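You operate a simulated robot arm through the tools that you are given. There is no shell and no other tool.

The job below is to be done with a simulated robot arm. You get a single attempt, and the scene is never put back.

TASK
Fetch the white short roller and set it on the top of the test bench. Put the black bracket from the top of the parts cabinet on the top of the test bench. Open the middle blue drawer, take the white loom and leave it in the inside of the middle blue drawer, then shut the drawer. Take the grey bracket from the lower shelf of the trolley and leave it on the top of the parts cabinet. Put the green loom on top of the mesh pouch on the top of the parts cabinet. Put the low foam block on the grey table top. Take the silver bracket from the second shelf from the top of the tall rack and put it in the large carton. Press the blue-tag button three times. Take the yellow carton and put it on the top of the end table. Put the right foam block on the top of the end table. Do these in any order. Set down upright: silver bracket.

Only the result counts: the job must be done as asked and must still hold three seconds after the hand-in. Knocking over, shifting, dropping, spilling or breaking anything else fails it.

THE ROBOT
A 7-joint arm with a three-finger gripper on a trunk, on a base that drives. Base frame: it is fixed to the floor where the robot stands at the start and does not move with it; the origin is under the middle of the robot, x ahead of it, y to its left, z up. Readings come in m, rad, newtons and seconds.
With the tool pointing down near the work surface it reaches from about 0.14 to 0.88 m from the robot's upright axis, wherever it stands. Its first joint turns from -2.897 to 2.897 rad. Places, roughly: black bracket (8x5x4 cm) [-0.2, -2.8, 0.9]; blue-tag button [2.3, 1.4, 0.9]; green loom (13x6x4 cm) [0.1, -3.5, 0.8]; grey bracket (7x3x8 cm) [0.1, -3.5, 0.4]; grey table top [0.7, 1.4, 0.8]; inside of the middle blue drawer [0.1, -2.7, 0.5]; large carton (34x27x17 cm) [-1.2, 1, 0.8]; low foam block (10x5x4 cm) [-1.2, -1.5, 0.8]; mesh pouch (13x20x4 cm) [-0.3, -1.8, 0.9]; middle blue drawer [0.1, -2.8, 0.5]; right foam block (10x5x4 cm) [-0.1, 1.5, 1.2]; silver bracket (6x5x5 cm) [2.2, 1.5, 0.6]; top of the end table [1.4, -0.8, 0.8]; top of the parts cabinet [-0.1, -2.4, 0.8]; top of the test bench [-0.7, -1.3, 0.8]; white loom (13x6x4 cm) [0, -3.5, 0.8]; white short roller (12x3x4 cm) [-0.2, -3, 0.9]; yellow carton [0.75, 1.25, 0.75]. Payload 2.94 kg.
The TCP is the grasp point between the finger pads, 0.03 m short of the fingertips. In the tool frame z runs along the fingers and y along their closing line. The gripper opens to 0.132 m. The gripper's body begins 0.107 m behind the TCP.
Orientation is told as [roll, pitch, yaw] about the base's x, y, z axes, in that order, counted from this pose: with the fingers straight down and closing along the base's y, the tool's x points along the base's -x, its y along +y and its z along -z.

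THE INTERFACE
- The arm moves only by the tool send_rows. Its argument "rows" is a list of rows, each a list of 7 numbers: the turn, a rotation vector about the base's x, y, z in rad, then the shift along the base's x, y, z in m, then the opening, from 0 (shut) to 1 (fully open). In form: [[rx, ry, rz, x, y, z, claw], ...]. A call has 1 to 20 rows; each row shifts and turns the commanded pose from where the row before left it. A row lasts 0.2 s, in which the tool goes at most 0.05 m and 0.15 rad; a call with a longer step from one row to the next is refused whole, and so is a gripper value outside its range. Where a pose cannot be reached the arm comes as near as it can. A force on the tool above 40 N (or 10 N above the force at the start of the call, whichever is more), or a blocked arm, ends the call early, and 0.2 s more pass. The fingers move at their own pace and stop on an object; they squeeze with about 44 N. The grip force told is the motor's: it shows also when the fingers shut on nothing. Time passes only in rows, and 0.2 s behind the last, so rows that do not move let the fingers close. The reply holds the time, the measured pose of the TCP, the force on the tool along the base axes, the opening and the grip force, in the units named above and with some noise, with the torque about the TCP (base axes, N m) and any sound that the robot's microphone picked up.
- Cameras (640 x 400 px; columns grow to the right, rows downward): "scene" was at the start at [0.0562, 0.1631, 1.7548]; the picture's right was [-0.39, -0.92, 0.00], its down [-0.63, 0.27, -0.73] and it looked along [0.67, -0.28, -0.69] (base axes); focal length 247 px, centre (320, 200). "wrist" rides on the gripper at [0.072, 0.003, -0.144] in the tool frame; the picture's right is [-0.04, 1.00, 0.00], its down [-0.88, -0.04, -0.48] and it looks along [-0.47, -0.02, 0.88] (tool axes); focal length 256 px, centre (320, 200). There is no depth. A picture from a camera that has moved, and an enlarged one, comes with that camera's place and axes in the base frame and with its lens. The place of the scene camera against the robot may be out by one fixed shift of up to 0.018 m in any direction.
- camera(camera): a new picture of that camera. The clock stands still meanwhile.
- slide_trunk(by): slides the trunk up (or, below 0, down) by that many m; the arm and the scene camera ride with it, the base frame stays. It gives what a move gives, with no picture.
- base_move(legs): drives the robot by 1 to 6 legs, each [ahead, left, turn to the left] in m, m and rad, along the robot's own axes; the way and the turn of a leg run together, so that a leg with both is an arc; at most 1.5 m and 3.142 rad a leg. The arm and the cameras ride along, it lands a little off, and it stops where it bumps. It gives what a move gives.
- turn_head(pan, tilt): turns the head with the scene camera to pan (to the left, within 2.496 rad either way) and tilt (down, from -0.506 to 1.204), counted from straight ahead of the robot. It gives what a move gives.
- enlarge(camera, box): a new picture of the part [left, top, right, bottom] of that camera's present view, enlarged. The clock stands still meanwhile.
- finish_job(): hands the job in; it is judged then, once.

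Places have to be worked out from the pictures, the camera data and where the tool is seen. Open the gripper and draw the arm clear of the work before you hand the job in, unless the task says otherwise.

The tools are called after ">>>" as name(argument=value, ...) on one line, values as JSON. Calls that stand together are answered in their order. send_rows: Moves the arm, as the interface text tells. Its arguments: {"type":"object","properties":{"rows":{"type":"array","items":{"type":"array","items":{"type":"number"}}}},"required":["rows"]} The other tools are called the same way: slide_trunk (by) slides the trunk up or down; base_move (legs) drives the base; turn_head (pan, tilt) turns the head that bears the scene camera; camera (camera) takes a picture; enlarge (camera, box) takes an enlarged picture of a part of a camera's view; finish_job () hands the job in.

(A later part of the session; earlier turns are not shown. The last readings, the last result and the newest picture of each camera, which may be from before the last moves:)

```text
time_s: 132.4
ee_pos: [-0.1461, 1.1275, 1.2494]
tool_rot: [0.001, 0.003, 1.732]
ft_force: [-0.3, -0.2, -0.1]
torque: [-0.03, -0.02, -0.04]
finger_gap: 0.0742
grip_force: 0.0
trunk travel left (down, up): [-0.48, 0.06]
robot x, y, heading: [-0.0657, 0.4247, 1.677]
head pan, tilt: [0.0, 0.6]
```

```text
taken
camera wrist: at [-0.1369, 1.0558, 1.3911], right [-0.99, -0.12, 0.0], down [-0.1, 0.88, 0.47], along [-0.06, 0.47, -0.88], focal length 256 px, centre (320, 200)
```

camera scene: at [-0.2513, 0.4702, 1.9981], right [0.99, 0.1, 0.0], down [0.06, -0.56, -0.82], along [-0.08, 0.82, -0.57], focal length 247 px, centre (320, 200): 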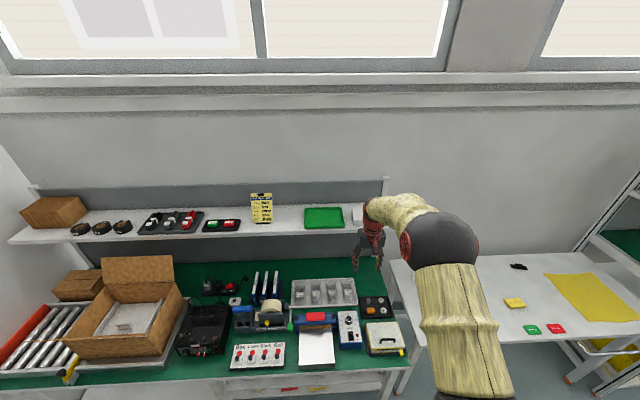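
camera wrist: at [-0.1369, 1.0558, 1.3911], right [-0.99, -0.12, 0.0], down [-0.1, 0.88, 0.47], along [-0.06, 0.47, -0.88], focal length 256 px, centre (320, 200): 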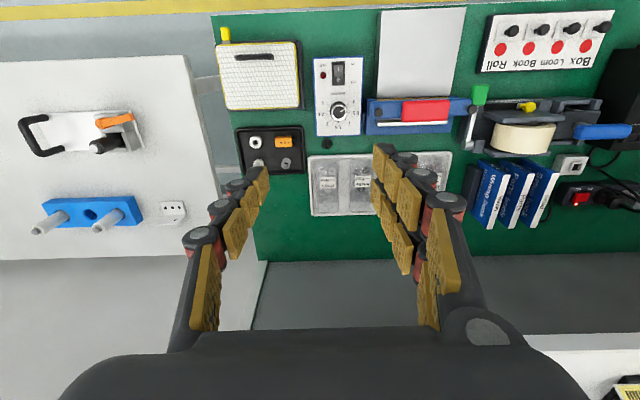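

The arm hides the blocks; I swing it to the right (above the grey table's free air) to look at the shelf end.

>>> send_rows(rows=[[0, 0, 0, 0.045, -0.015, 0, 0.8], [0, 0, 0, 0.045, -0.015, 0, 0.8], [0, 0, 0, 0.045, -0.015, 0, 0.8], [0, 0, 0, 0.045, -0.015, 0, 0.8], [0, 0, 0, 0.045, -0.02, 0, 0.8], [0, 0, 0, 0.045, -0.02, 0, 0.8], [0, 0, 0, 0.045, -0.02, 0, 0.8], [0, 0, 0, 0.04, -0.03, 0, 0.8]])

>>> enlarge(camera="scene", box=[280, 150, 440, 250])

```text
time_s: 134.2
ee_pos: [0.21, 0.9744, 1.2495]
tool_rot: [0.002, 0.002, 1.732]
ft_force: [0.4, -0.8, -0.5]
torque: [0.03, 0.04, 0.02]
finger_gap: 0.1058
grip_force: 0.0
trunk travel left (down, up): [-0.48, 0.06]
robot x, y, heading: [-0.0685, 0.4276, 1.677]
head pan, tilt: [0.0, 0.6]
```

```text
4.00 times, centred on (360, 200) of scene
camera zoom: at [-0.2499, 0.4689, 1.9984], right [0.99, 0.1, 0.0], down [0.06, -0.56, -0.83], along [-0.08, 0.82, -0.56], focal length 989 px, centre (160, 200)
```

zoom: 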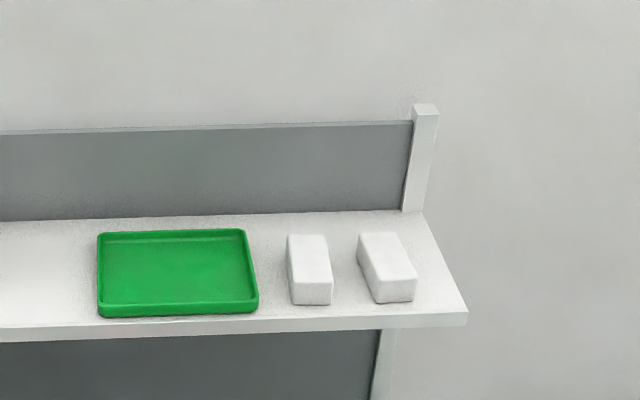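

The right foam block is clear: long axis roughly along the depth direction. I lower the trunk to get a second height for triangulation.

>>> slide_trunk(by=-0.2)

>>> enlarge(camera="scene", box=[280, 100, 440, 200])

```text
time_s: 136.4
ee_pos: [0.2093, 0.9752, 1.0497]
tool_rot: [0.001, 0.003, 1.732]
ft_force: [-0.6, -0.1, -0.1]
torque: [0.01, -0.02, 0.03]
finger_gap: 0.1061
grip_force: 0.1
trunk travel left (down, up): [-0.28, 0.26]
robot x, y, heading: [-0.0642, 0.4265, 1.675]
head pan, tilt: [0.0, 0.6]
```

```text
4.00 times, centred on (360, 150) of scene
camera zoom: at [-0.2511, 0.4701, 1.7984], right [0.99, 0.1, 0.0], down [0.06, -0.56, -0.82], along [-0.08, 0.82, -0.57], focal length 989 px, centre (160, 400)
```

zoom: 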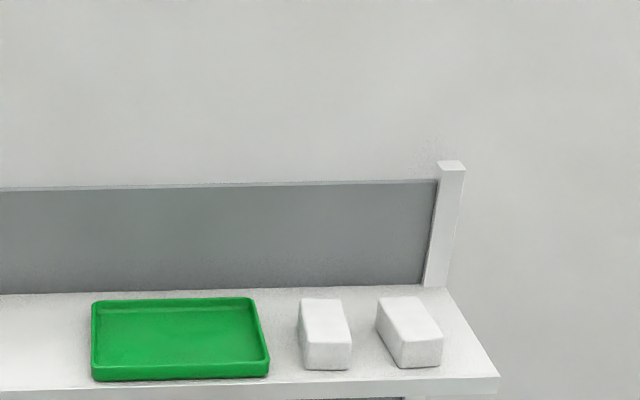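

Triangulated: right foam block centre ≈[-0.072, 1.483, 1.214], top 1.235, bottom 1.193, long axis at yaw ≈1.76. I raise the trunk again and bring the tool in front with a 45° forward tilt.

>>> slide_trunk(by=0.22)

>>> send_rows(rows=[[0, 0, 0.027, -0.0371, 0.0221, 0.003, 0.8], [0, 0, 0, -0.0371, 0.0221, 0.003, 0.8], [0, 0, 0, -0.0371, 0.0221, 0.003, 0.8], [0, 0, 0, -0.0371, 0.0221, 0.003, 0.8], [0, 0, 0, -0.0371, 0.0221, 0.003, 0.8], [0, 0, 0, -0.0371, 0.0221, 0.003, 0.8], [0, 0, 0, -0.0371, 0.0221, 0.003, 0.8], [0.1286, 0.0245, 0, 0, 0, 0.0, 0.8], [0.1286, 0.0245, 0, 0, 0, 0.0, 0.8], [0.1286, 0.0245, 0, 0, 0, 0.0, 0.8], [0.1286, 0.0245, 0, 0, 0, 0.0, 0.8], [0.1286, 0.0245, 0, 0, 0, 0.0, 0.8], [0.1286, 0.0245, 0, 0, 0, 0.0, 0.8]])

>>> camera(camera="wrist")

```text
time_s: 138.7
ee_pos: [0.2096, 0.9758, 1.2694]
tool_rot: [0.002, 0.004, 1.732]
ft_force: [-0.1, -0.1, 0.1]
torque: [-0.01, -0.02, 0.02]
finger_gap: 0.1053
grip_force: 0.1
trunk travel left (down, up): [-0.5, 0.04]
robot x, y, heading: [-0.0654, 0.4253, 1.675]
head pan, tilt: [0.0, 0.6]
```

```text
time_s: 141.5
ee_pos: [-0.0486, 1.1296, 1.2926]
tool_rot: [0.0, -0.786, 1.761]
ft_force: [-0.3, -0.4, 1.6]
torque: [-0.07, -0.02, -0.03]
finger_gap: 0.1057
grip_force: 0.0
trunk travel left (down, up): [-0.5, 0.04]
robot x, y, heading: [-0.0628, 0.4242, 1.67]
head pan, tilt: [0.0, 0.6]
```

```text
taken
camera wrist: at [-0.0233, 0.9789, 1.3421], right [-0.99, -0.16, 0.03], down [-0.02, 0.29, 0.96], along [-0.16, 0.95, -0.28], focal length 256 px, centre (320, 200)
```

wrist: 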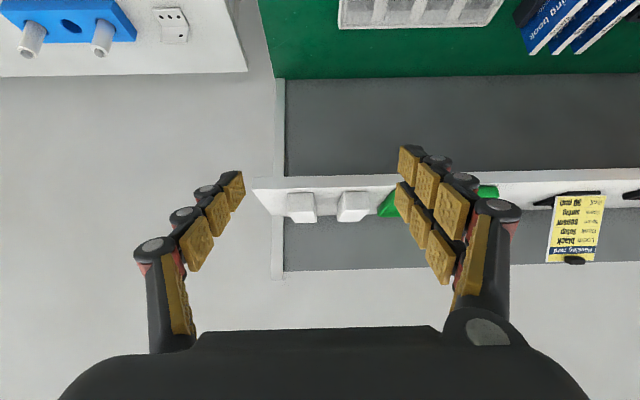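

Both blocks are visible ahead. I creep the base forward in two small legs to bring the block within reach.

>>> base_move(legs=[[0.06, 0, 0]])

>>> base_move(legs=[[0.06, 0, 0]])

>>> enlarge(camera="wrist", box=[240, 150, 400, 250])

```text
time_s: 142.5
ee_pos: [-0.0556, 1.1931, 1.287]
tool_rot: [0.001, -0.779, 1.759]
ft_force: [-1.1, 0.9, -0.2]
torque: [-0.05, 0.04, 0.02]
finger_gap: 0.1055
grip_force: 0.1
trunk travel left (down, up): [-0.5, 0.04]
robot x, y, heading: [-0.0716, 0.4873, 1.677]
head pan, tilt: [0.0, 0.6]
```

```text
time_s: 143.4
ee_pos: [-0.0631, 1.2522, 1.2886]
tool_rot: [0.0, -0.781, 1.758]
ft_force: [1.1, 0.8, -1.1]
torque: [0.0, -0.01, 0.01]
finger_gap: 0.1053
grip_force: 0.1
trunk travel left (down, up): [-0.5, 0.04]
robot x, y, heading: [-0.0793, 0.5476, 1.675]
head pan, tilt: [0.0, 0.6]
```

```text
4.00 times, centred on (320, 200) of wrist
camera zoom: at [-0.0361, 1.1014, 1.3392], right [-0.99, -0.16, 0.03], down [-0.02, 0.29, 0.96], along [-0.16, 0.94, -0.29], focal length 1024 px, centre (320, 200)
```

zoom: 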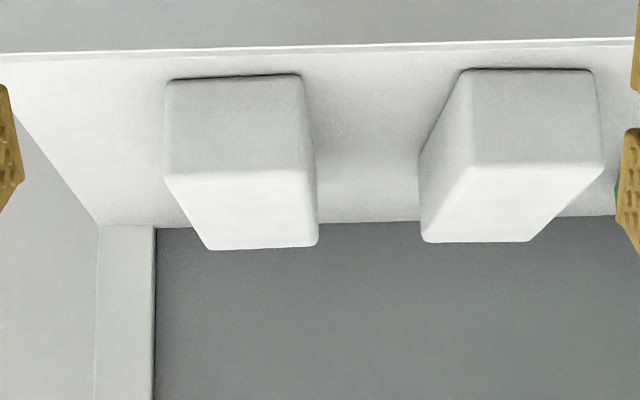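

Refined: front face of the right block at y≈1.435, x≈-0.064, shelf z≈1.192, yaw 1.758 (matches the tool). I narrow the opening and move to the pre-grasp point.

>>> send_rows(rows=[[0, 0, 0, 0.003, 0.044, 0.003, 0.56], [0, 0, 0, 0.003, 0.044, 0.003, 0.56], [0, 0, 0, 0.002, 0.044, 0.003, 0.56], [0, 0, 0, 0, 0, 0, 0.56]])

>>> camera(camera="wrist")

```text
time_s: 144.4
ee_pos: [-0.055, 1.3809, 1.3031]
tool_rot: [-0.003, -0.784, 1.761]
ft_force: [0.2, -0.9, 0.5]
torque: [0.01, 0.01, 0.04]
finger_gap: 0.074
grip_force: 0.0
trunk travel left (down, up): [-0.5, 0.04]
robot x, y, heading: [-0.0756, 0.5452, 1.672]
head pan, tilt: [0.0, 0.6]
```

```text
taken
camera wrist: at [-0.0284, 1.2292, 1.3525], right [-0.99, -0.16, 0.03], down [-0.02, 0.29, 0.96], along [-0.16, 0.94, -0.29], focal length 256 px, centre (320, 200)
```

wrist: 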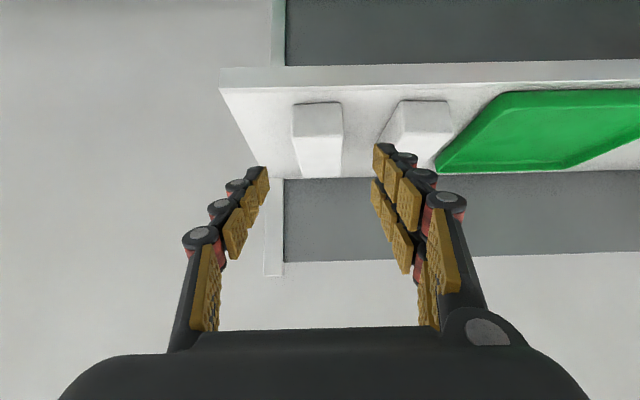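

Well aligned. I descend along the tool axis onto the block.

>>> send_rows(rows=[[0, 0, 0, -0.0033, 0.0185, -0.0188, 0.56], [0, 0, 0, -0.0033, 0.0185, -0.0188, 0.56], [0, 0, 0, -0.0033, 0.0185, -0.0188, 0.56]])

>>> camera(camera="wrist")

```text
time_s: 145.2
ee_pos: [-0.0634, 1.4393, 1.2437]
tool_rot: [-0.001, -0.781, 1.759]
ft_force: [-0.4, 1.2, 0.0]
torque: [-0.03, 0.01, -0.01]
finger_gap: 0.0738
grip_force: 0.0
trunk travel left (down, up): [-0.5, 0.04]
robot x, y, heading: [-0.0769, 0.5453, 1.674]
head pan, tilt: [0.0, 0.6]
```

```text
taken
camera wrist: at [-0.0374, 1.2882, 1.2943], right [-0.99, -0.16, 0.03], down [-0.02, 0.29, 0.96], along [-0.16, 0.94, -0.29], focal length 256 px, centre (320, 200)
```

wrist: 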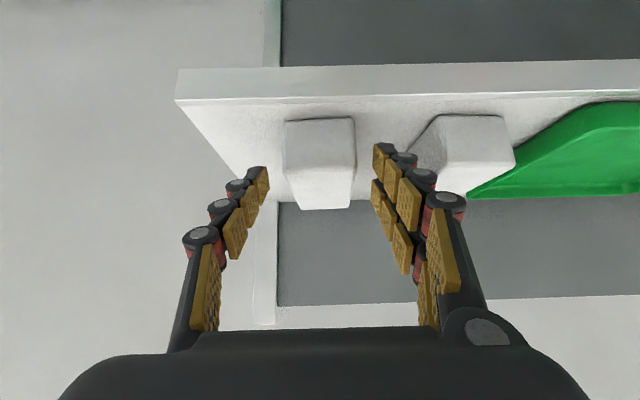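

I make the last short advance and close on the block.

>>> send_rows(rows=[[0, 0, 0, -0.0025, 0.014, -0.009, 0.56], [0, 0, 0, -0.0025, 0.014, -0.009, 0.56], [0, 0, 0, 0, 0, 0, 0.4], [0, 0, 0, 0, 0, 0, 0.2], [0, 0, 0, 0, 0, 0, 0.2], [0, 0, 0, 0, 0, 0, 0.2]])

>>> camera(camera="wrist")

```text
time_s: 146.6
ee_pos: [-0.0703, 1.4657, 1.2268]
tool_rot: [0.0, -0.785, 1.76]
ft_force: [-6.6, 0.0, 10.0]
torque: [0.12, 0.32, 0.13]
finger_gap: 0.0488
grip_force: 33.5
trunk travel left (down, up): [-0.5, 0.04]
robot x, y, heading: [-0.0774, 0.5464, 1.67]
head pan, tilt: [0.0, 0.6]
```

```text
taken
camera wrist: at [-0.0437, 1.3148, 1.2765], right [-0.99, -0.16, 0.03], down [-0.02, 0.29, 0.96], along [-0.16, 0.94, -0.29], focal length 256 px, centre (320, 200)
```

wrist: 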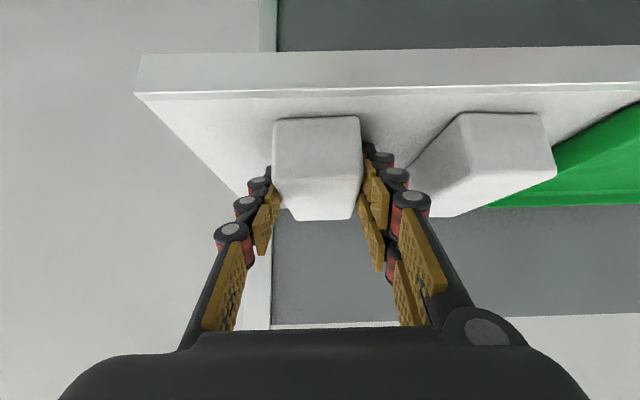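

Gripped (4.9 cm). I lift it off the shelf and check.

>>> send_rows(rows=[[0, 0, 0, 0, 0, 0, 0], [0, 0, 0, 0, 0, 0.01, 0], [0, 0, 0, 0, 0, 0.015, 0], [0, 0, 0, 0, 0, 0.025, 0], [0, 0, 0, 0, 0, 0.03, 0]])

>>> camera(camera="wrist")

```text
time_s: 147.8
ee_pos: [-0.069, 1.4639, 1.3036]
tool_rot: [0.001, -0.781, 1.759]
ft_force: [0.6, -1.3, -1.0]
torque: [0.07, -0.01, -0.01]
finger_gap: 0.0485
grip_force: 43.7
trunk travel left (down, up): [-0.5, 0.04]
robot x, y, heading: [-0.0811, 0.5429, 1.674]
head pan, tilt: [0.0, 0.6]
```

```text
taken
camera wrist: at [-0.0427, 1.3131, 1.3552], right [-0.99, -0.16, 0.03], down [-0.02, 0.29, 0.96], along [-0.16, 0.94, -0.29], focal length 256 px, centre (320, 200)
```

wrist: 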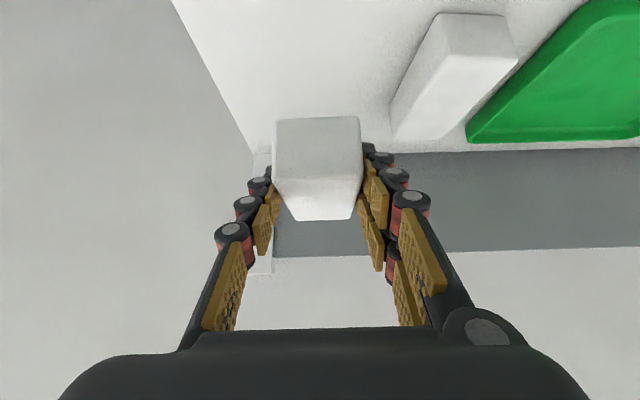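

The block is free and the left one is undisturbed. I pull back from the bench and retract the arm.

>>> base_move(legs=[[-0.4, 0, 0]])

>>> send_rows(rows=[[0, 0, 0, 0.0045, -0.043, 0, 0], [0, 0, 0, 0.0045, -0.043, 0, 0], [0, 0, 0, 0.0045, -0.043, 0, 0], [0, 0, 0, 0.0045, -0.043, 0, 0], [0, 0, 0, 0.0045, -0.043, 0, 0], [0, 0, 0, 0.0045, -0.043, 0, 0], [0, 0, 0, 0.0045, -0.043, 0, 0]])

```text
time_s: 150.4
ee_pos: [-0.0285, 1.0598, 1.306]
tool_rot: [-0.001, -0.784, 1.76]
ft_force: [0.6, -0.9, 0.1]
torque: [-0.02, 0.03, -0.02]
finger_gap: 0.0485
grip_force: 44.0
trunk travel left (down, up): [-0.5, 0.04]
robot x, y, heading: [-0.0329, 0.1437, 1.672]
head pan, tilt: [0.0, 0.6]
```

```text
time_s: 152.0
ee_pos: [0.0038, 0.756, 1.3083]
tool_rot: [0.0, -0.784, 1.76]
ft_force: [0.2, -1.1, -0.9]
torque: [0.02, -0.01, 0.0]
finger_gap: 0.0488
grip_force: 43.8
trunk travel left (down, up): [-0.5, 0.04]
robot x, y, heading: [-0.0364, 0.1427, 1.674]
head pan, tilt: [0.0, 0.6]
```

I turn around to face the end table and drive across to it.

>>> base_move(legs=[[0, 0, -3.11], [0.1, 1.3, 0]])

>>> turn_head(pan=0.0, tilt=0.6)

>>> camera(camera="scene")

```text
time_s: 165.6
ee_pos: [1.2877, -0.2991, 1.3075]
tool_rot: [0.0, -0.781, -1.267]
ft_force: [-0.3, -0.2, -0.9]
torque: [0.0, 0.0, 0.0]
finger_gap: 0.0485
grip_force: 44.2
trunk travel left (down, up): [-0.5, 0.04]
robot x, y, heading: [1.2578, 0.3206, -1.359]
head pan, tilt: [0.0, 0.6]
```

```text
time_s: 166.2
ee_pos: [1.2888, -0.2983, 1.3081]
tool_rot: [0.002, -0.784, -1.27]
ft_force: [0.1, 1.2, 0.6]
torque: [0.0, -0.01, 0.0]
finger_gap: 0.0485
grip_force: 43.8
trunk travel left (down, up): [-0.5, 0.04]
robot x, y, heading: [1.26, 0.3195, -1.35]
head pan, tilt: [0.0, 0.6]
```

```text
taken
camera scene: at [1.4654, 0.3065, 2.0183], right [-0.98, -0.21, 0.0], down [-0.12, 0.55, -0.82], along [0.18, -0.81, -0.57], focal length 247 px, centre (320, 200)
```

scene: 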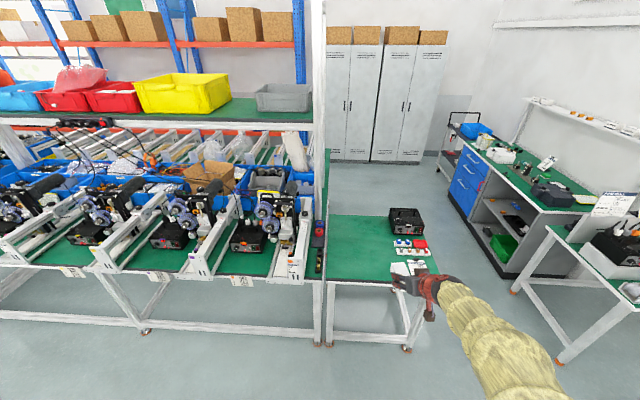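

The end table has a free green area left of its black box, around (1.45–1.55, -0.75 to -1.1). I drive 0.53 m nearer.

>>> base_move(legs=[[0.53, 0, 0]])

>>> camera(camera="wrist")

>>> camera(camera="scene")

```text
time_s: 169.3
ee_pos: [1.3933, -0.8135, 1.3061]
tool_rot: [0.002, -0.781, -1.278]
ft_force: [0.4, 0.0, 0.1]
torque: [0.04, 0.0, -0.01]
finger_gap: 0.0481
grip_force: 44.5
trunk travel left (down, up): [-0.5, 0.04]
robot x, y, heading: [1.3698, -0.1969, -1.363]
head pan, tilt: [0.0, 0.6]
```

```text
taken
camera wrist: at [1.3527, -0.6667, 1.3579], right [0.96, 0.26, 0.03], down [0.05, -0.29, 0.96], along [0.26, -0.92, -0.29], focal length 256 px, centre (320, 200)
```

wrist: 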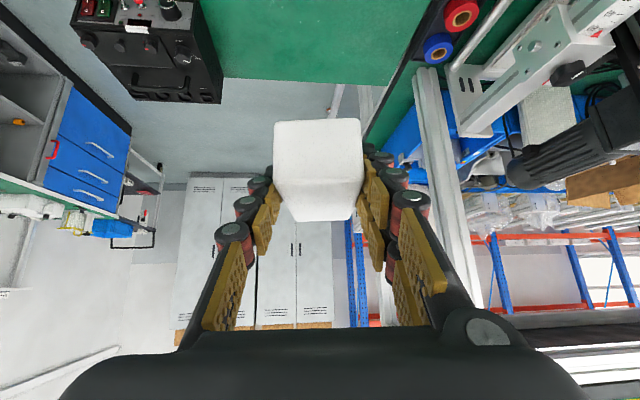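

```text
taken
camera scene: at [1.5762, -0.2094, 2.0182], right [-0.98, -0.21, 0.0], down [-0.12, 0.55, -0.82], along [0.17, -0.81, -0.57], focal length 247 px, centre (320, 200)
```

scene: 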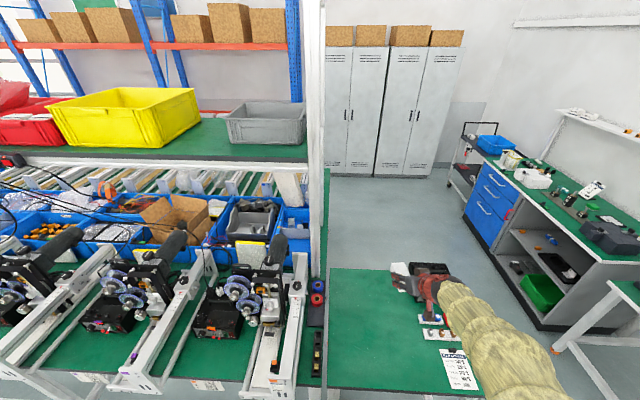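

I shift the block over the free area and lower the trunk 0.3 m.

>>> send_rows(rows=[[0, 0, 0, 0.035, -0.022, 0, 0], [0, 0, 0, 0.035, -0.022, 0, 0], [0, 0, 0, 0.035, -0.022, 0, 0]])

>>> slide_trunk(by=-0.3)

>>> camera(camera="wrist")

>>> camera(camera="scene")

```text
time_s: 170.1
ee_pos: [1.4995, -0.8804, 1.3046]
tool_rot: [-0.002, -0.782, -1.278]
ft_force: [0.5, -0.4, -0.1]
torque: [-0.02, 0.04, 0.01]
finger_gap: 0.0481
grip_force: 43.6
trunk travel left (down, up): [-0.5, 0.04]
robot x, y, heading: [1.3739, -0.1929, -1.362]
head pan, tilt: [0.0, 0.6]
```

```text
time_s: 173.1
ee_pos: [1.4987, -0.8806, 1.0064]
tool_rot: [0.001, -0.782, -1.275]
ft_force: [-0.5, 0.7, 0.1]
torque: [0.01, 0.03, 0.0]
finger_gap: 0.0483
grip_force: 43.9
trunk travel left (down, up): [-0.2, 0.34]
robot x, y, heading: [1.3654, -0.1964, -1.364]
head pan, tilt: [0.0, 0.6]
```

```text
taken
camera wrist: at [1.4578, -0.7327, 1.0568], right [0.96, 0.26, 0.03], down [0.05, -0.29, 0.96], along [0.26, -0.92, -0.29], focal length 256 px, centre (320, 200)
```

wrist: 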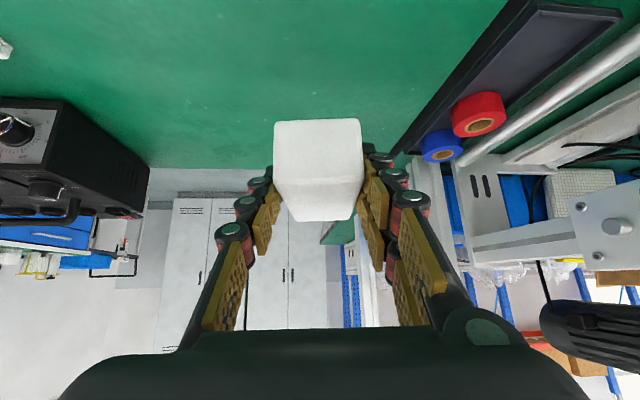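

```text
taken
camera scene: at [1.5759, -0.2082, 1.7183], right [-0.98, -0.21, 0.0], down [-0.12, 0.55, -0.82], along [0.17, -0.81, -0.57], focal length 247 px, centre (320, 200)
```

scene: 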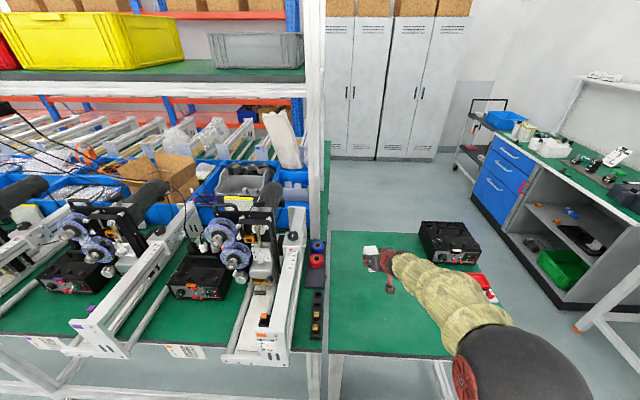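

Now I lower the block towards the table top.

>>> send_rows(rows=[[0, 0, 0, 0, 0, -0.035, 0], [0, 0, 0, 0, 0, -0.035, 0], [0, 0, 0, 0, 0, -0.035, 0], [0, 0, 0, 0, 0, -0.02, 0]])

>>> camera(camera="wrist")

```text
time_s: 174.1
ee_pos: [1.4978, -0.8783, 0.8793]
tool_rot: [0.003, -0.782, -1.276]
ft_force: [-1.1, 0.6, -0.4]
torque: [0.03, -0.01, 0.03]
finger_gap: 0.0485
grip_force: 44.2
trunk travel left (down, up): [-0.2, 0.34]
robot x, y, heading: [1.3688, -0.1957, -1.361]
head pan, tilt: [0.0, 0.6]
```

```text
taken
camera wrist: at [1.4565, -0.7327, 0.9302], right [0.97, 0.26, 0.03], down [0.05, -0.29, 0.96], along [0.26, -0.92, -0.29], focal length 256 px, centre (320, 200)
```

wrist: 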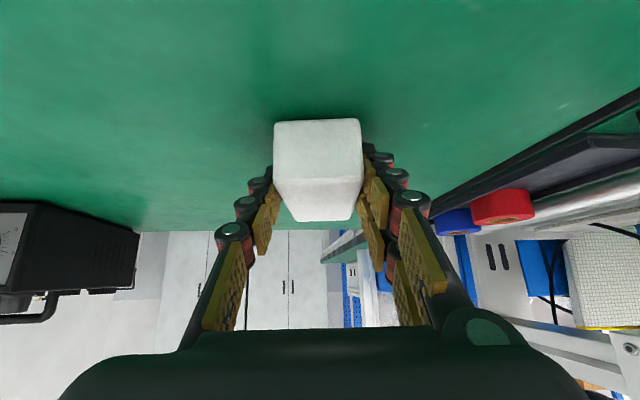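

Shadow shows the table is near; I step down until contact.

>>> send_rows(rows=[[0, 0, 0, 0, 0, -0.008, 0], [0, 0, 0, 0, 0, -0.008, 0], [0, 0, 0, 0, 0, -0.006, 0], [0, 0, 0, 0, 0, -0.005, 0]])

```text
time_s: 174.7
ee_pos: [1.4982, -0.8859, 0.8763]
tool_rot: [0.001, -0.801, -1.275]
ft_force: [-0.5, 1.2, 11.4]
torque: [0.22, -0.07, 0.05]
finger_gap: 0.0484
grip_force: 44.0
trunk travel left (down, up): [-0.2, 0.34]
robot x, y, heading: [1.3679, -0.1926, -1.361]
head pan, tilt: [0.0, 0.6]
stopped in row 3: the force on the tool passed its limit at 50 N (the readings are from after the stop); the commanded pose is now the measured one
```

Contact at TCP z≈0.876. I relieve slightly and open.

>>> send_rows(rows=[[0, 0, 0, 0, 0, 0.001, 0], [0, 0, 0, 0, 0, 0, 0.3], [0, 0, 0, 0, 0, 0, 0.5], [0, 0, 0, 0, 0, 0, 0.55], [0, 0, 0, 0, 0, 0, 0.6]])

>>> camera(camera="wrist")

```text
time_s: 175.9
ee_pos: [1.4977, -0.8836, 0.8728]
tool_rot: [0.002, -0.792, -1.277]
ft_force: [-0.8, -0.2, -0.4]
torque: [0.0, -0.02, 0.0]
finger_gap: 0.0808
grip_force: 0.0
trunk travel left (down, up): [-0.2, 0.34]
robot x, y, heading: [1.3713, -0.1954, -1.365]
head pan, tilt: [0.0, 0.6]
```

```text
taken
camera wrist: at [1.4573, -0.7363, 0.9214], right [0.96, 0.26, 0.03], down [0.04, -0.28, 0.96], along [0.26, -0.92, -0.28], focal length 256 px, centre (320, 200)
```

wrist: 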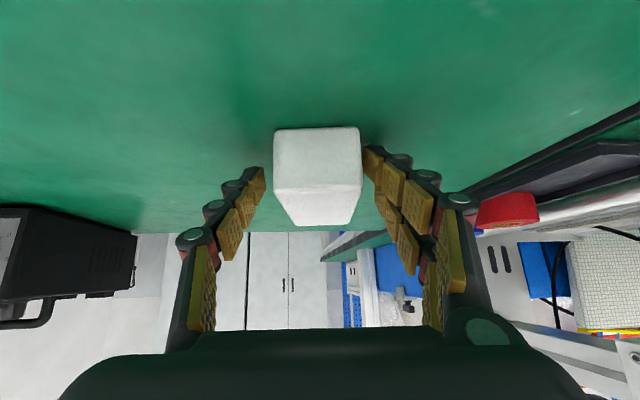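

The block rests on the end table. I withdraw along the tool axis and check.

>>> send_rows(rows=[[0, 0, 0, -0.006, 0.02, 0.021, 0.65], [0, 0, 0, -0.006, 0.02, 0.021, 0.7], [0, 0, 0, -0.006, 0.02, 0.021, 0.8], [0, 0, 0, -0.006, 0.02, 0.025, 0.8], [0, 0, 0, -0.006, 0.02, 0.03, 0.8], [0, 0, 0, -0.006, 0.02, 0.03, 0.8]])

>>> camera(camera="wrist")

```text
time_s: 177.3
ee_pos: [1.4631, -0.7648, 1.023]
tool_rot: [0.003, -0.796, -1.275]
ft_force: [0.0, 0.2, -0.4]
torque: [-0.02, 0.05, -0.04]
finger_gap: 0.106
grip_force: 0.3
trunk travel left (down, up): [-0.2, 0.34]
robot x, y, heading: [1.3682, -0.1931, -1.365]
head pan, tilt: [0.0, 0.6]
```

```text
taken
camera wrist: at [1.4221, -0.6177, 1.0722], right [0.96, 0.26, 0.03], down [0.04, -0.28, 0.96], along [0.26, -0.92, -0.28], focal length 256 px, centre (320, 200)
```

wrist: 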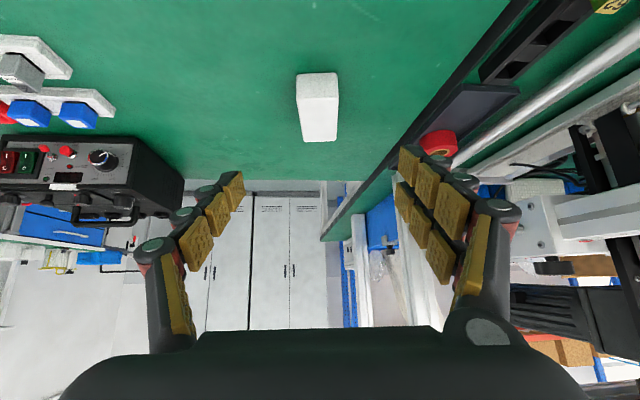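

The foam block is placed. I back off, set the tool vertical again and turn round towards the grey table for the yellow carton.

>>> base_move(legs=[[-0.5, 0, 0]])

>>> send_rows(rows=[[0.126, 0.0384, 0, 0, 0, 0.02, 0.8], [0.126, 0.0384, 0, 0, 0, 0.02, 0.8], [0.126, 0.0384, 0, 0, 0, 0.02, 0.8], [0.126, 0.0384, 0, 0, 0, 0.02, 0.8], [0.126, 0.0384, 0, 0, 0, 0.02, 0.8], [0.126, 0.0384, 0, 0, 0, 0.02, 0.8]])

>>> base_move(legs=[[0, 0, 3.05], [0.4, 0.45, 0]])

>>> camera(camera="wrist")

>>> camera(camera="scene")

```text
time_s: 180.3
ee_pos: [1.3564, -0.2765, 1.0245]
tool_rot: [0.001, -0.796, -1.284]
ft_force: [0.2, 0.4, -0.3]
torque: [-0.01, 0.02, 0.01]
finger_gap: 0.1057
grip_force: 0.1
trunk travel left (down, up): [-0.2, 0.34]
robot x, y, heading: [1.2646, 0.2986, -1.368]
head pan, tilt: [0.0, 0.6]
```

```text
time_s: 181.7
ee_pos: [1.3569, -0.2772, 1.1427]
tool_rot: [-0.008, -0.001, -1.286]
ft_force: [-0.2, -0.1, -0.4]
torque: [0.01, 0.02, 0.0]
finger_gap: 0.1056
grip_force: 0.0
trunk travel left (down, up): [-0.2, 0.34]
robot x, y, heading: [1.269, 0.294, -1.374]
head pan, tilt: [0.0, 0.6]
```

```text
time_s: 192.0
ee_pos: [0.825, 1.2635, 1.1433]
tool_rot: [-0.006, -0.004, 1.675]
ft_force: [0.2, -1.0, -0.8]
torque: [0.01, -0.01, 0.01]
finger_gap: 0.1056
grip_force: 0.0
trunk travel left (down, up): [-0.2, 0.34]
robot x, y, heading: [0.8085, 0.6877, 1.583]
head pan, tilt: [0.0, 0.6]
```

```text
taken
camera wrist: at [0.8291, 1.1915, 1.2857], right [-1.0, -0.06, -0.01], down [-0.06, 0.88, 0.48], along [-0.02, 0.48, -0.88], focal length 256 px, centre (320, 200)
```

wrist: 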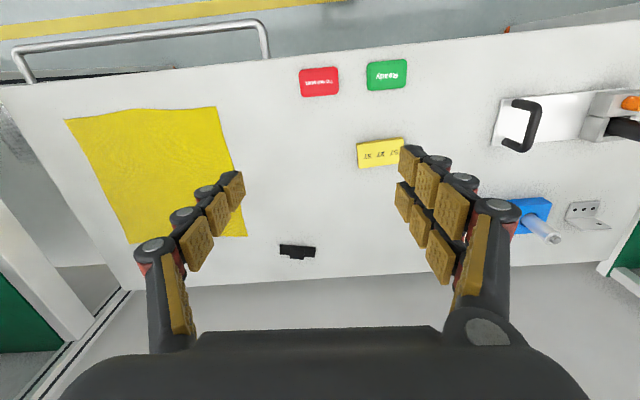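

```text
taken
camera scene: at [0.6284, 0.7472, 1.7182], right [1.0, 0.02, 0.0], down [0.01, -0.57, -0.82], along [-0.01, 0.82, -0.57], focal length 247 px, centre (320, 200)
```

scene: 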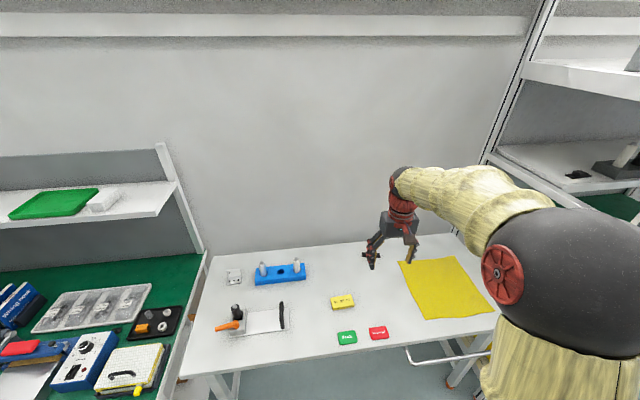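

The yellow carton is at about (0.706, 1.345), long side along a line rotated ≈0.19 rad. I move above it with the fingers spanning its length.

>>> send_rows(rows=[[0, 0, 0.017, -0.024, 0.016, -0.036, 1], [0, 0, 0.017, -0.024, 0.016, -0.036, 1], [0, 0, 0.017, -0.024, 0.016, -0.036, 1], [0, 0, 0.017, -0.024, 0.016, -0.036, 1], [0, 0, 0.017, -0.023, 0.016, -0.036, 1], [0, 0, 0, 0, 0, 0, 1]])

>>> camera(camera="wrist")

```text
time_s: 193.4
ee_pos: [0.7059, 1.3441, 0.9625]
tool_rot: [-0.006, -0.006, 1.761]
ft_force: [0.0, -0.8, -0.6]
torque: [0.0, 0.0, 0.0]
finger_gap: 0.1319
grip_force: 0.1
trunk travel left (down, up): [-0.2, 0.34]
robot x, y, heading: [0.8109, 0.6907, 1.584]
head pan, tilt: [0.0, 0.6]
```

```text
taken
camera wrist: at [0.7158, 1.2716, 1.1055], right [-0.99, -0.15, -0.01], down [-0.13, 0.87, 0.48], along [-0.06, 0.48, -0.88], focal length 256 px, centre (320, 200)
```

wrist: 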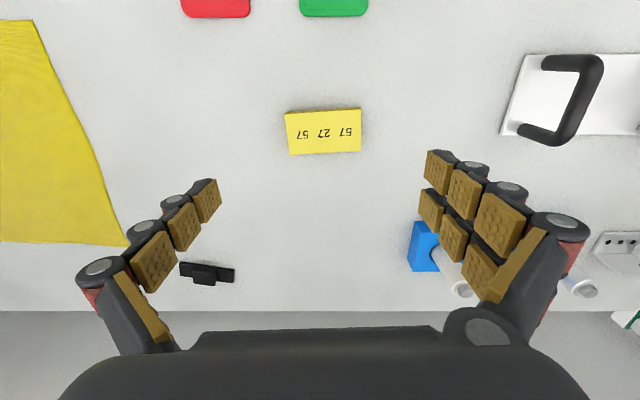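

Centred. I descend to grasp height and close.

>>> send_rows(rows=[[0, 0, 0.02, 0, 0, -0.037, 1], [0, 0, 0, 0, 0, -0.037, 1], [0, 0, 0, 0, 0, -0.037, 1], [0, 0, 0, 0, 0, -0.035, 1], [0, 0, 0, 0, 0, 0, 0.8], [0, 0, 0, 0, 0, 0, 0.6], [0, 0, 0, 0, 0, 0, 0.5], [0, 0, 0, 0, 0, 0, 0.5]])

>>> camera(camera="wrist")

```text
time_s: 195.2
ee_pos: [0.7065, 1.3449, 0.8162]
tool_rot: [-0.006, -0.005, 1.78]
ft_force: [0.1, 0.5, 2.6]
torque: [0.02, 0.07, 0.0]
finger_gap: 0.0892
grip_force: 17.8
trunk travel left (down, up): [-0.2, 0.34]
robot x, y, heading: [0.8133, 0.6857, 1.585]
head pan, tilt: [0.0, 0.6]
```

```text
taken
camera wrist: at [0.7178, 1.2724, 0.9589], right [-0.99, -0.17, -0.01], down [-0.15, 0.86, 0.48], along [-0.07, 0.47, -0.88], focal length 256 px, centre (320, 200)
```

wrist: 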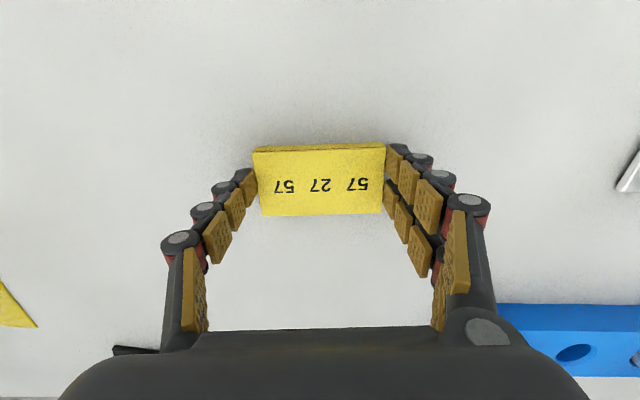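

Gripped at 8.9 cm. I tighten and lift.

>>> send_rows(rows=[[0, 0, 0, 0, 0, 0, 0.3], [0, 0, 0, 0, 0, 0, 0.2], [0, 0, 0, 0, 0, 0.015, 0.2], [0, 0, 0, 0, 0, 0.035, 0.2], [0, 0, 0, 0, 0, 0.045, 0.2], [0, 0, 0, 0, -0.02, 0.045, 0.2], [0, 0, 0, 0, -0.02, 0.045, 0.2], [0, 0, 0, 0, -0.02, 0.045, 0.2], [0, 0, 0, 0.01, -0.02, 0.045, 0.2], [0, 0, 0, 0.01, -0.02, 0.045, 0.2]])

>>> camera(camera="wrist")

```text
refused: row 9 steps farther than a row can; nothing moved
```

```text
taken
camera wrist: at [0.7178, 1.2724, 0.9589], right [-0.99, -0.17, -0.01], down [-0.15, 0.86, 0.48], along [-0.07, 0.47, -0.88], focal length 256 px, centre (320, 200)
```

wrist: 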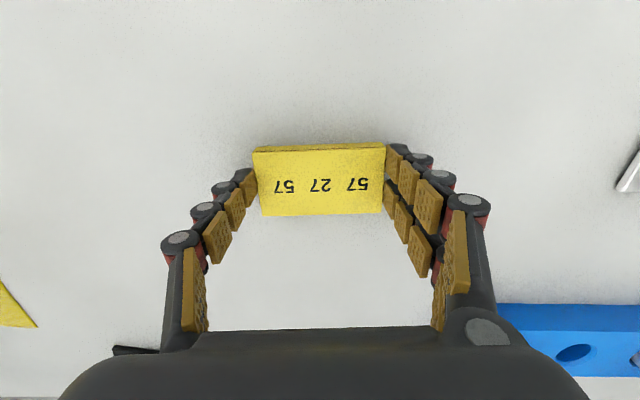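

Refused for step length; I resend with shorter last rows.

>>> send_rows(rows=[[0, 0, 0, 0, 0, 0, 0.3], [0, 0, 0, 0, 0, 0, 0.2], [0, 0, 0, 0, 0, 0.015, 0.2], [0, 0, 0, 0, 0, 0.035, 0.2], [0, 0, 0, 0, 0, 0.045, 0.2], [0, 0, 0, 0, -0.02, 0.04, 0.2], [0, 0, 0, 0, -0.02, 0.04, 0.2], [0, 0, 0, 0, -0.02, 0.04, 0.2], [0, 0, 0, 0.01, -0.02, 0.04, 0.2], [0, 0, 0, 0.01, -0.02, 0.04, 0.2]])

>>> camera(camera="wrist")

```text
time_s: 197.4
ee_pos: [0.7254, 1.2442, 1.1133]
tool_rot: [-0.006, -0.005, 1.78]
ft_force: [0.0, -0.2, -0.2]
torque: [0.01, -0.02, -0.04]
finger_gap: 0.0887
grip_force: 44.3
trunk travel left (down, up): [-0.2, 0.34]
robot x, y, heading: [0.8082, 0.6845, 1.594]
head pan, tilt: [0.0, 0.6]
```

```text
taken
camera wrist: at [0.738, 1.1718, 1.2561], right [-0.99, -0.17, -0.01], down [-0.15, 0.87, 0.48], along [-0.07, 0.47, -0.88], focal length 256 px, centre (320, 200)
```

wrist: 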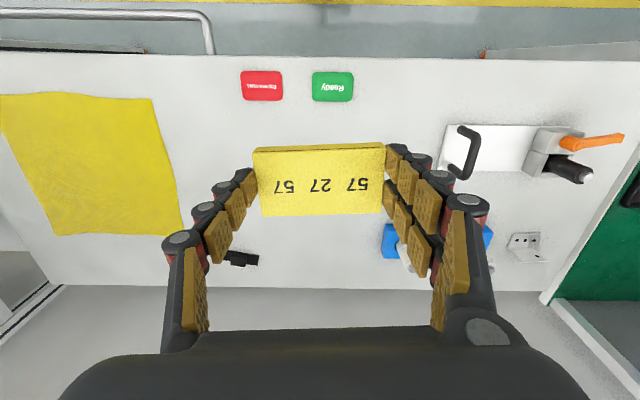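

The carton is held. I back away, turn round and drive to the end table again.

>>> base_move(legs=[[-0.4, 0, 0], [0, 0, -2.954], [0.25, 0.44, 0]])

>>> camera(camera="scene")

```text
time_s: 209.4
ee_pos: [1.4694, -0.423, 1.1128]
tool_rot: [-0.006, -0.003, -1.19]
ft_force: [-0.1, -0.3, 0.0]
torque: [0.0, 0.02, -0.01]
finger_gap: 0.0884
grip_force: 44.0
trunk travel left (down, up): [-0.2, 0.34]
robot x, y, heading: [1.2919, 0.1137, -1.383]
head pan, tilt: [0.0, 0.6]
```

```text
taken
camera scene: at [1.4992, 0.0953, 1.7182], right [-0.98, -0.19, 0.0], down [-0.1, 0.56, -0.82], along [0.15, -0.81, -0.57], focal length 247 px, centre (320, 200)
```

scene: 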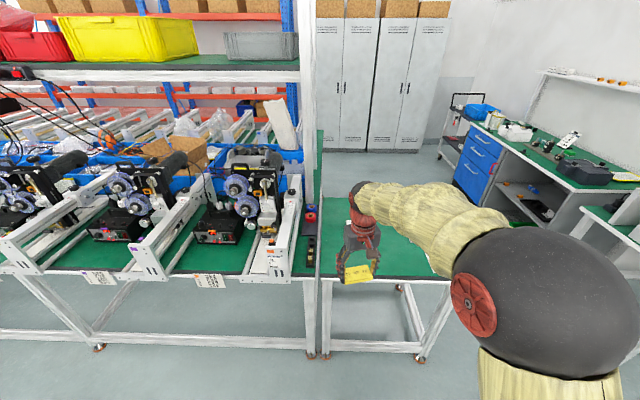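

I go 0.3 m ahead, then move the carton above the free spot at (1.36, -0.82).

>>> base_move(legs=[[0.3, 0, 0]])

>>> send_rows(rows=[[0, 0, -0.04, -0.04, -0.025, 0, 0.2], [0, 0, -0.04, -0.04, -0.025, 0, 0.2], [0, 0, -0.04, -0.04, -0.025, 0, 0.2], [0, 0, -0.04, -0.04, -0.025, 0, 0.2]])

>>> camera(camera="wrist")

>>> camera(camera="scene")

```text
time_s: 211.5
ee_pos: [1.5213, -0.7206, 1.1118]
tool_rot: [-0.007, -0.004, -1.196]
ft_force: [0.8, -0.5, 0.1]
torque: [-0.02, -0.01, 0.01]
finger_gap: 0.0882
grip_force: 44.4
trunk travel left (down, up): [-0.2, 0.34]
robot x, y, heading: [1.3494, -0.1806, -1.393]
head pan, tilt: [0.0, 0.6]
```

```text
time_s: 212.5
ee_pos: [1.3606, -0.8202, 1.1137]
tool_rot: [-0.006, -0.003, -1.357]
ft_force: [0.3, -0.9, -0.3]
torque: [0.02, -0.02, 0.01]
finger_gap: 0.0886
grip_force: 43.5
trunk travel left (down, up): [-0.2, 0.34]
robot x, y, heading: [1.3522, -0.1838, -1.39]
head pan, tilt: [0.0, 0.6]
```

```text
taken
camera wrist: at [1.3498, -0.7488, 1.2556], right [0.99, 0.17, -0.01], down [0.15, -0.86, 0.48], along [0.08, -0.47, -0.88], focal length 256 px, centre (320, 200)
```

wrist: 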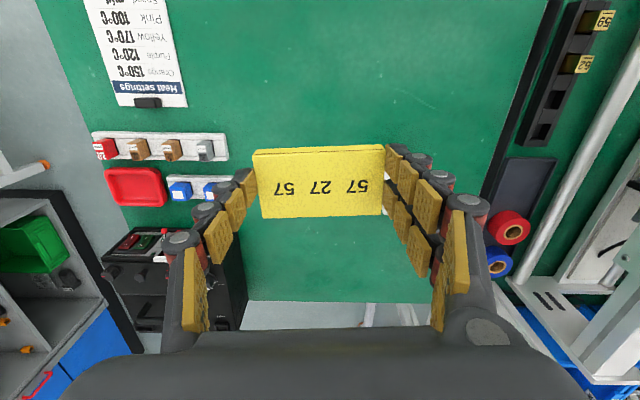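

```text
taken
camera scene: at [1.5534, -0.2019, 1.7183], right [-0.98, -0.18, 0.0], down [-0.1, 0.56, -0.82], along [0.15, -0.81, -0.57], focal length 247 px, centre (320, 200)
```

scene: 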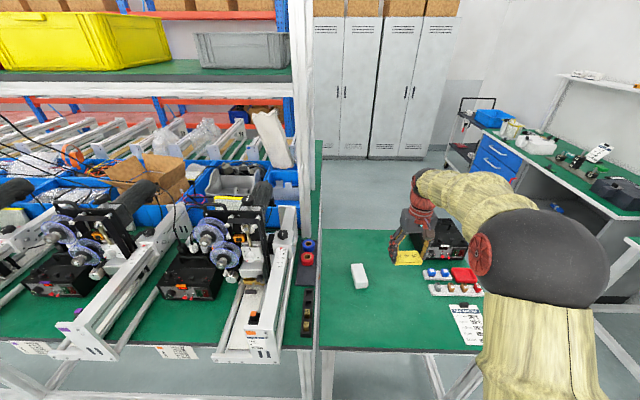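

The spot below is free green surface. I descend to just above the table.

>>> send_rows(rows=[[0, 0, 0, 0, 0, -0.042, 0.2], [0, 0, 0, 0, 0, -0.042, 0.2], [0, 0, 0, 0, 0, -0.042, 0.2], [0, 0, 0, 0, 0, -0.042, 0.2], [0, 0, 0, 0, 0, -0.04, 0.2]])

>>> send_rows(rows=[[0, 0, 0, 0, 0, -0.006, 0.2], [0, 0, 0, 0, 0, -0.005, 0.2], [0, 0, 0, 0, 0, -0.004, 0.2], [0, 0, 0, 0, 0, -0.004, 0.2]])

```text
time_s: 213.7
ee_pos: [1.3631, -0.8216, 0.9056]
tool_rot: [-0.008, -0.006, -1.355]
ft_force: [0.0, -0.1, 0.2]
torque: [0.06, 0.0, 0.0]
finger_gap: 0.0885
grip_force: 44.3
trunk travel left (down, up): [-0.2, 0.34]
robot x, y, heading: [1.3468, -0.1811, -1.386]
head pan, tilt: [0.0, 0.6]
```

```text
time_s: 214.7
ee_pos: [1.3617, -0.8209, 0.8854]
tool_rot: [-0.006, -0.004, -1.353]
ft_force: [-0.3, -0.3, -0.8]
torque: [-0.03, -0.03, 0.01]
finger_gap: 0.0886
grip_force: 44.3
trunk travel left (down, up): [-0.2, 0.34]
robot x, y, heading: [1.3494, -0.1814, -1.388]
head pan, tilt: [0.0, 0.6]
```

Not yet touching; I step further.

>>> send_rows(rows=[[0, 0, 0, 0, 0, -0.004, 0.2], [0, 0, 0, 0, 0, -0.003, 0.2], [0, 0, 0, 0, 0, -0.003, 0.2], [0, 0, 0, 0, 0, -0.003, 0.2]])

```text
time_s: 215.7
ee_pos: [1.3613, -0.8199, 0.8767]
tool_rot: [-0.009, -0.008, -1.355]
ft_force: [1.5, 3.5, 22.0]
torque: [0.41, -0.43, 0.0]
finger_gap: 0.0888
grip_force: 43.7
trunk travel left (down, up): [-0.2, 0.34]
robot x, y, heading: [1.345, -0.1813, -1.391]
head pan, tilt: [0.0, 0.6]
```

Contact at 22 N. I relieve a little and open.

>>> send_rows(rows=[[0, 0, 0, 0, 0, 0.003, 0.2], [0, 0, 0, 0, 0, 0, 0.5], [0, 0, 0, 0, 0, 0, 0.75], [0, 0, 0, 0, 0, 0, 0.85], [0, 0, 0, 0, 0, 0, 0.85]])

>>> camera(camera="wrist")

```text
time_s: 216.9
ee_pos: [1.3608, -0.8194, 0.8748]
tool_rot: [-0.005, -0.005, -1.355]
ft_force: [-0.4, 0.0, 0.0]
torque: [0.02, -0.01, -0.03]
finger_gap: 0.1122
grip_force: 0.1
trunk travel left (down, up): [-0.2, 0.34]
robot x, y, heading: [1.3491, -0.1801, -1.388]
head pan, tilt: [0.0, 0.6]
```

```text
taken
camera wrist: at [1.3503, -0.748, 1.0183], right [0.99, 0.17, -0.01], down [0.15, -0.86, 0.48], along [0.08, -0.47, -0.88], focal length 256 px, centre (320, 200)
```

wrist: 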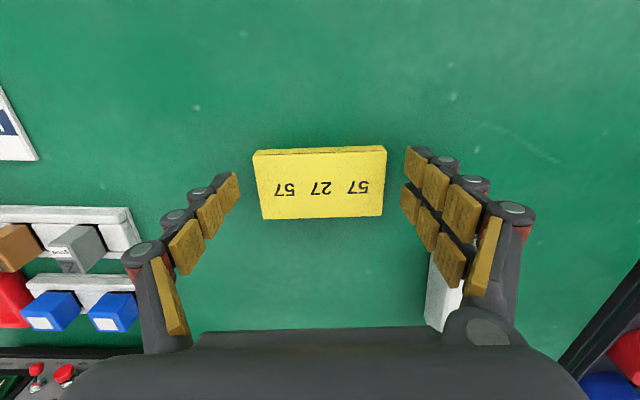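

The carton rests on the end table beside the foam block. I rise straight up and check.

>>> send_rows(rows=[[0, 0, 0, 0, 0, 0.02, 0.85], [0, 0, 0, 0, 0, 0.04, 0.85], [0, 0, 0, 0, 0, 0.045, 0.85], [0, 0, 0, 0, 0, 0.045, 0.85], [0, 0, 0, 0, 0, 0.045, 0.85], [0, 0, 0, 0, 0, 0.045, 0.85]])

>>> base_move(legs=[[-0.35, 0, 0]])

>>> camera(camera="scene")

```text
time_s: 218.3
ee_pos: [1.3625, -0.8207, 1.1167]
tool_rot: [-0.007, -0.004, -1.353]
ft_force: [0.2, 0.4, 0.4]
torque: [-0.01, 0.04, 0.01]
finger_gap: 0.1123
grip_force: 0.1
trunk travel left (down, up): [-0.2, 0.34]
robot x, y, heading: [1.3483, -0.1841, -1.391]
head pan, tilt: [0.0, 0.6]
```

```text
time_s: 220.6
ee_pos: [1.3022, -0.4726, 1.1164]
tool_rot: [-0.007, -0.006, -1.35]
ft_force: [-0.5, 0.2, 0.1]
torque: [0.01, 0.0, 0.0]
finger_gap: 0.1122
grip_force: 0.1
trunk travel left (down, up): [-0.2, 0.34]
robot x, y, heading: [1.2846, 0.1671, -1.383]
head pan, tilt: [0.0, 0.6]
```

```text
taken
camera scene: at [1.489, 0.1489, 1.7183], right [-0.98, -0.19, 0.0], down [-0.1, 0.56, -0.83], along [0.15, -0.81, -0.56], focal length 247 px, centre (320, 200)
```

scene: 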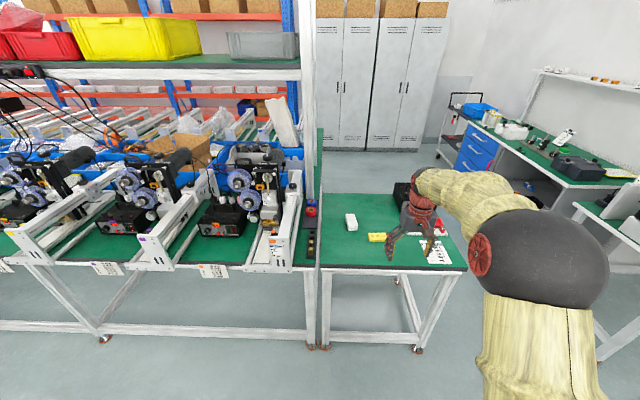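

Both items sit on the end table. Now I drive round through the passage towards the parts cabinet and trolley.

>>> base_move(legs=[[0, -0.8, 0], [1.2, 0, 0]])

>>> turn_head(pan=-0.6, tilt=0.6)

>>> camera(camera="scene")

```text
time_s: 230.6
ee_pos: [0.719, -1.8023, 1.1168]
tool_rot: [-0.007, -0.003, -1.358]
ft_force: [-0.6, 0.2, -0.1]
torque: [0.0, 0.01, 0.0]
finger_gap: 0.1125
grip_force: 0.1
trunk travel left (down, up): [-0.2, 0.34]
robot x, y, heading: [0.7037, -1.1654, -1.39]
head pan, tilt: [0.0, 0.6]
```

```text
time_s: 231.6
ee_pos: [0.7177, -1.8019, 1.1158]
tool_rot: [-0.006, -0.003, -1.358]
ft_force: [-0.6, -0.3, -0.4]
torque: [-0.01, -0.04, 0.02]
finger_gap: 0.112
grip_force: 0.1
trunk travel left (down, up): [-0.2, 0.34]
robot x, y, heading: [0.7084, -1.1628, -1.398]
head pan, tilt: [-0.6, 0.6]
```

```text
taken
camera scene: at [0.8596, -1.1764, 1.7182], right [-0.91, 0.41, 0.0], down [0.23, 0.52, -0.82], along [-0.34, -0.75, -0.57], focal length 247 px, centre (320, 200)
```

scene: 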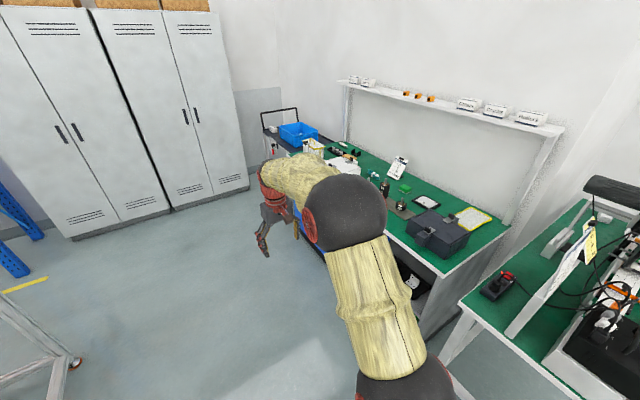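

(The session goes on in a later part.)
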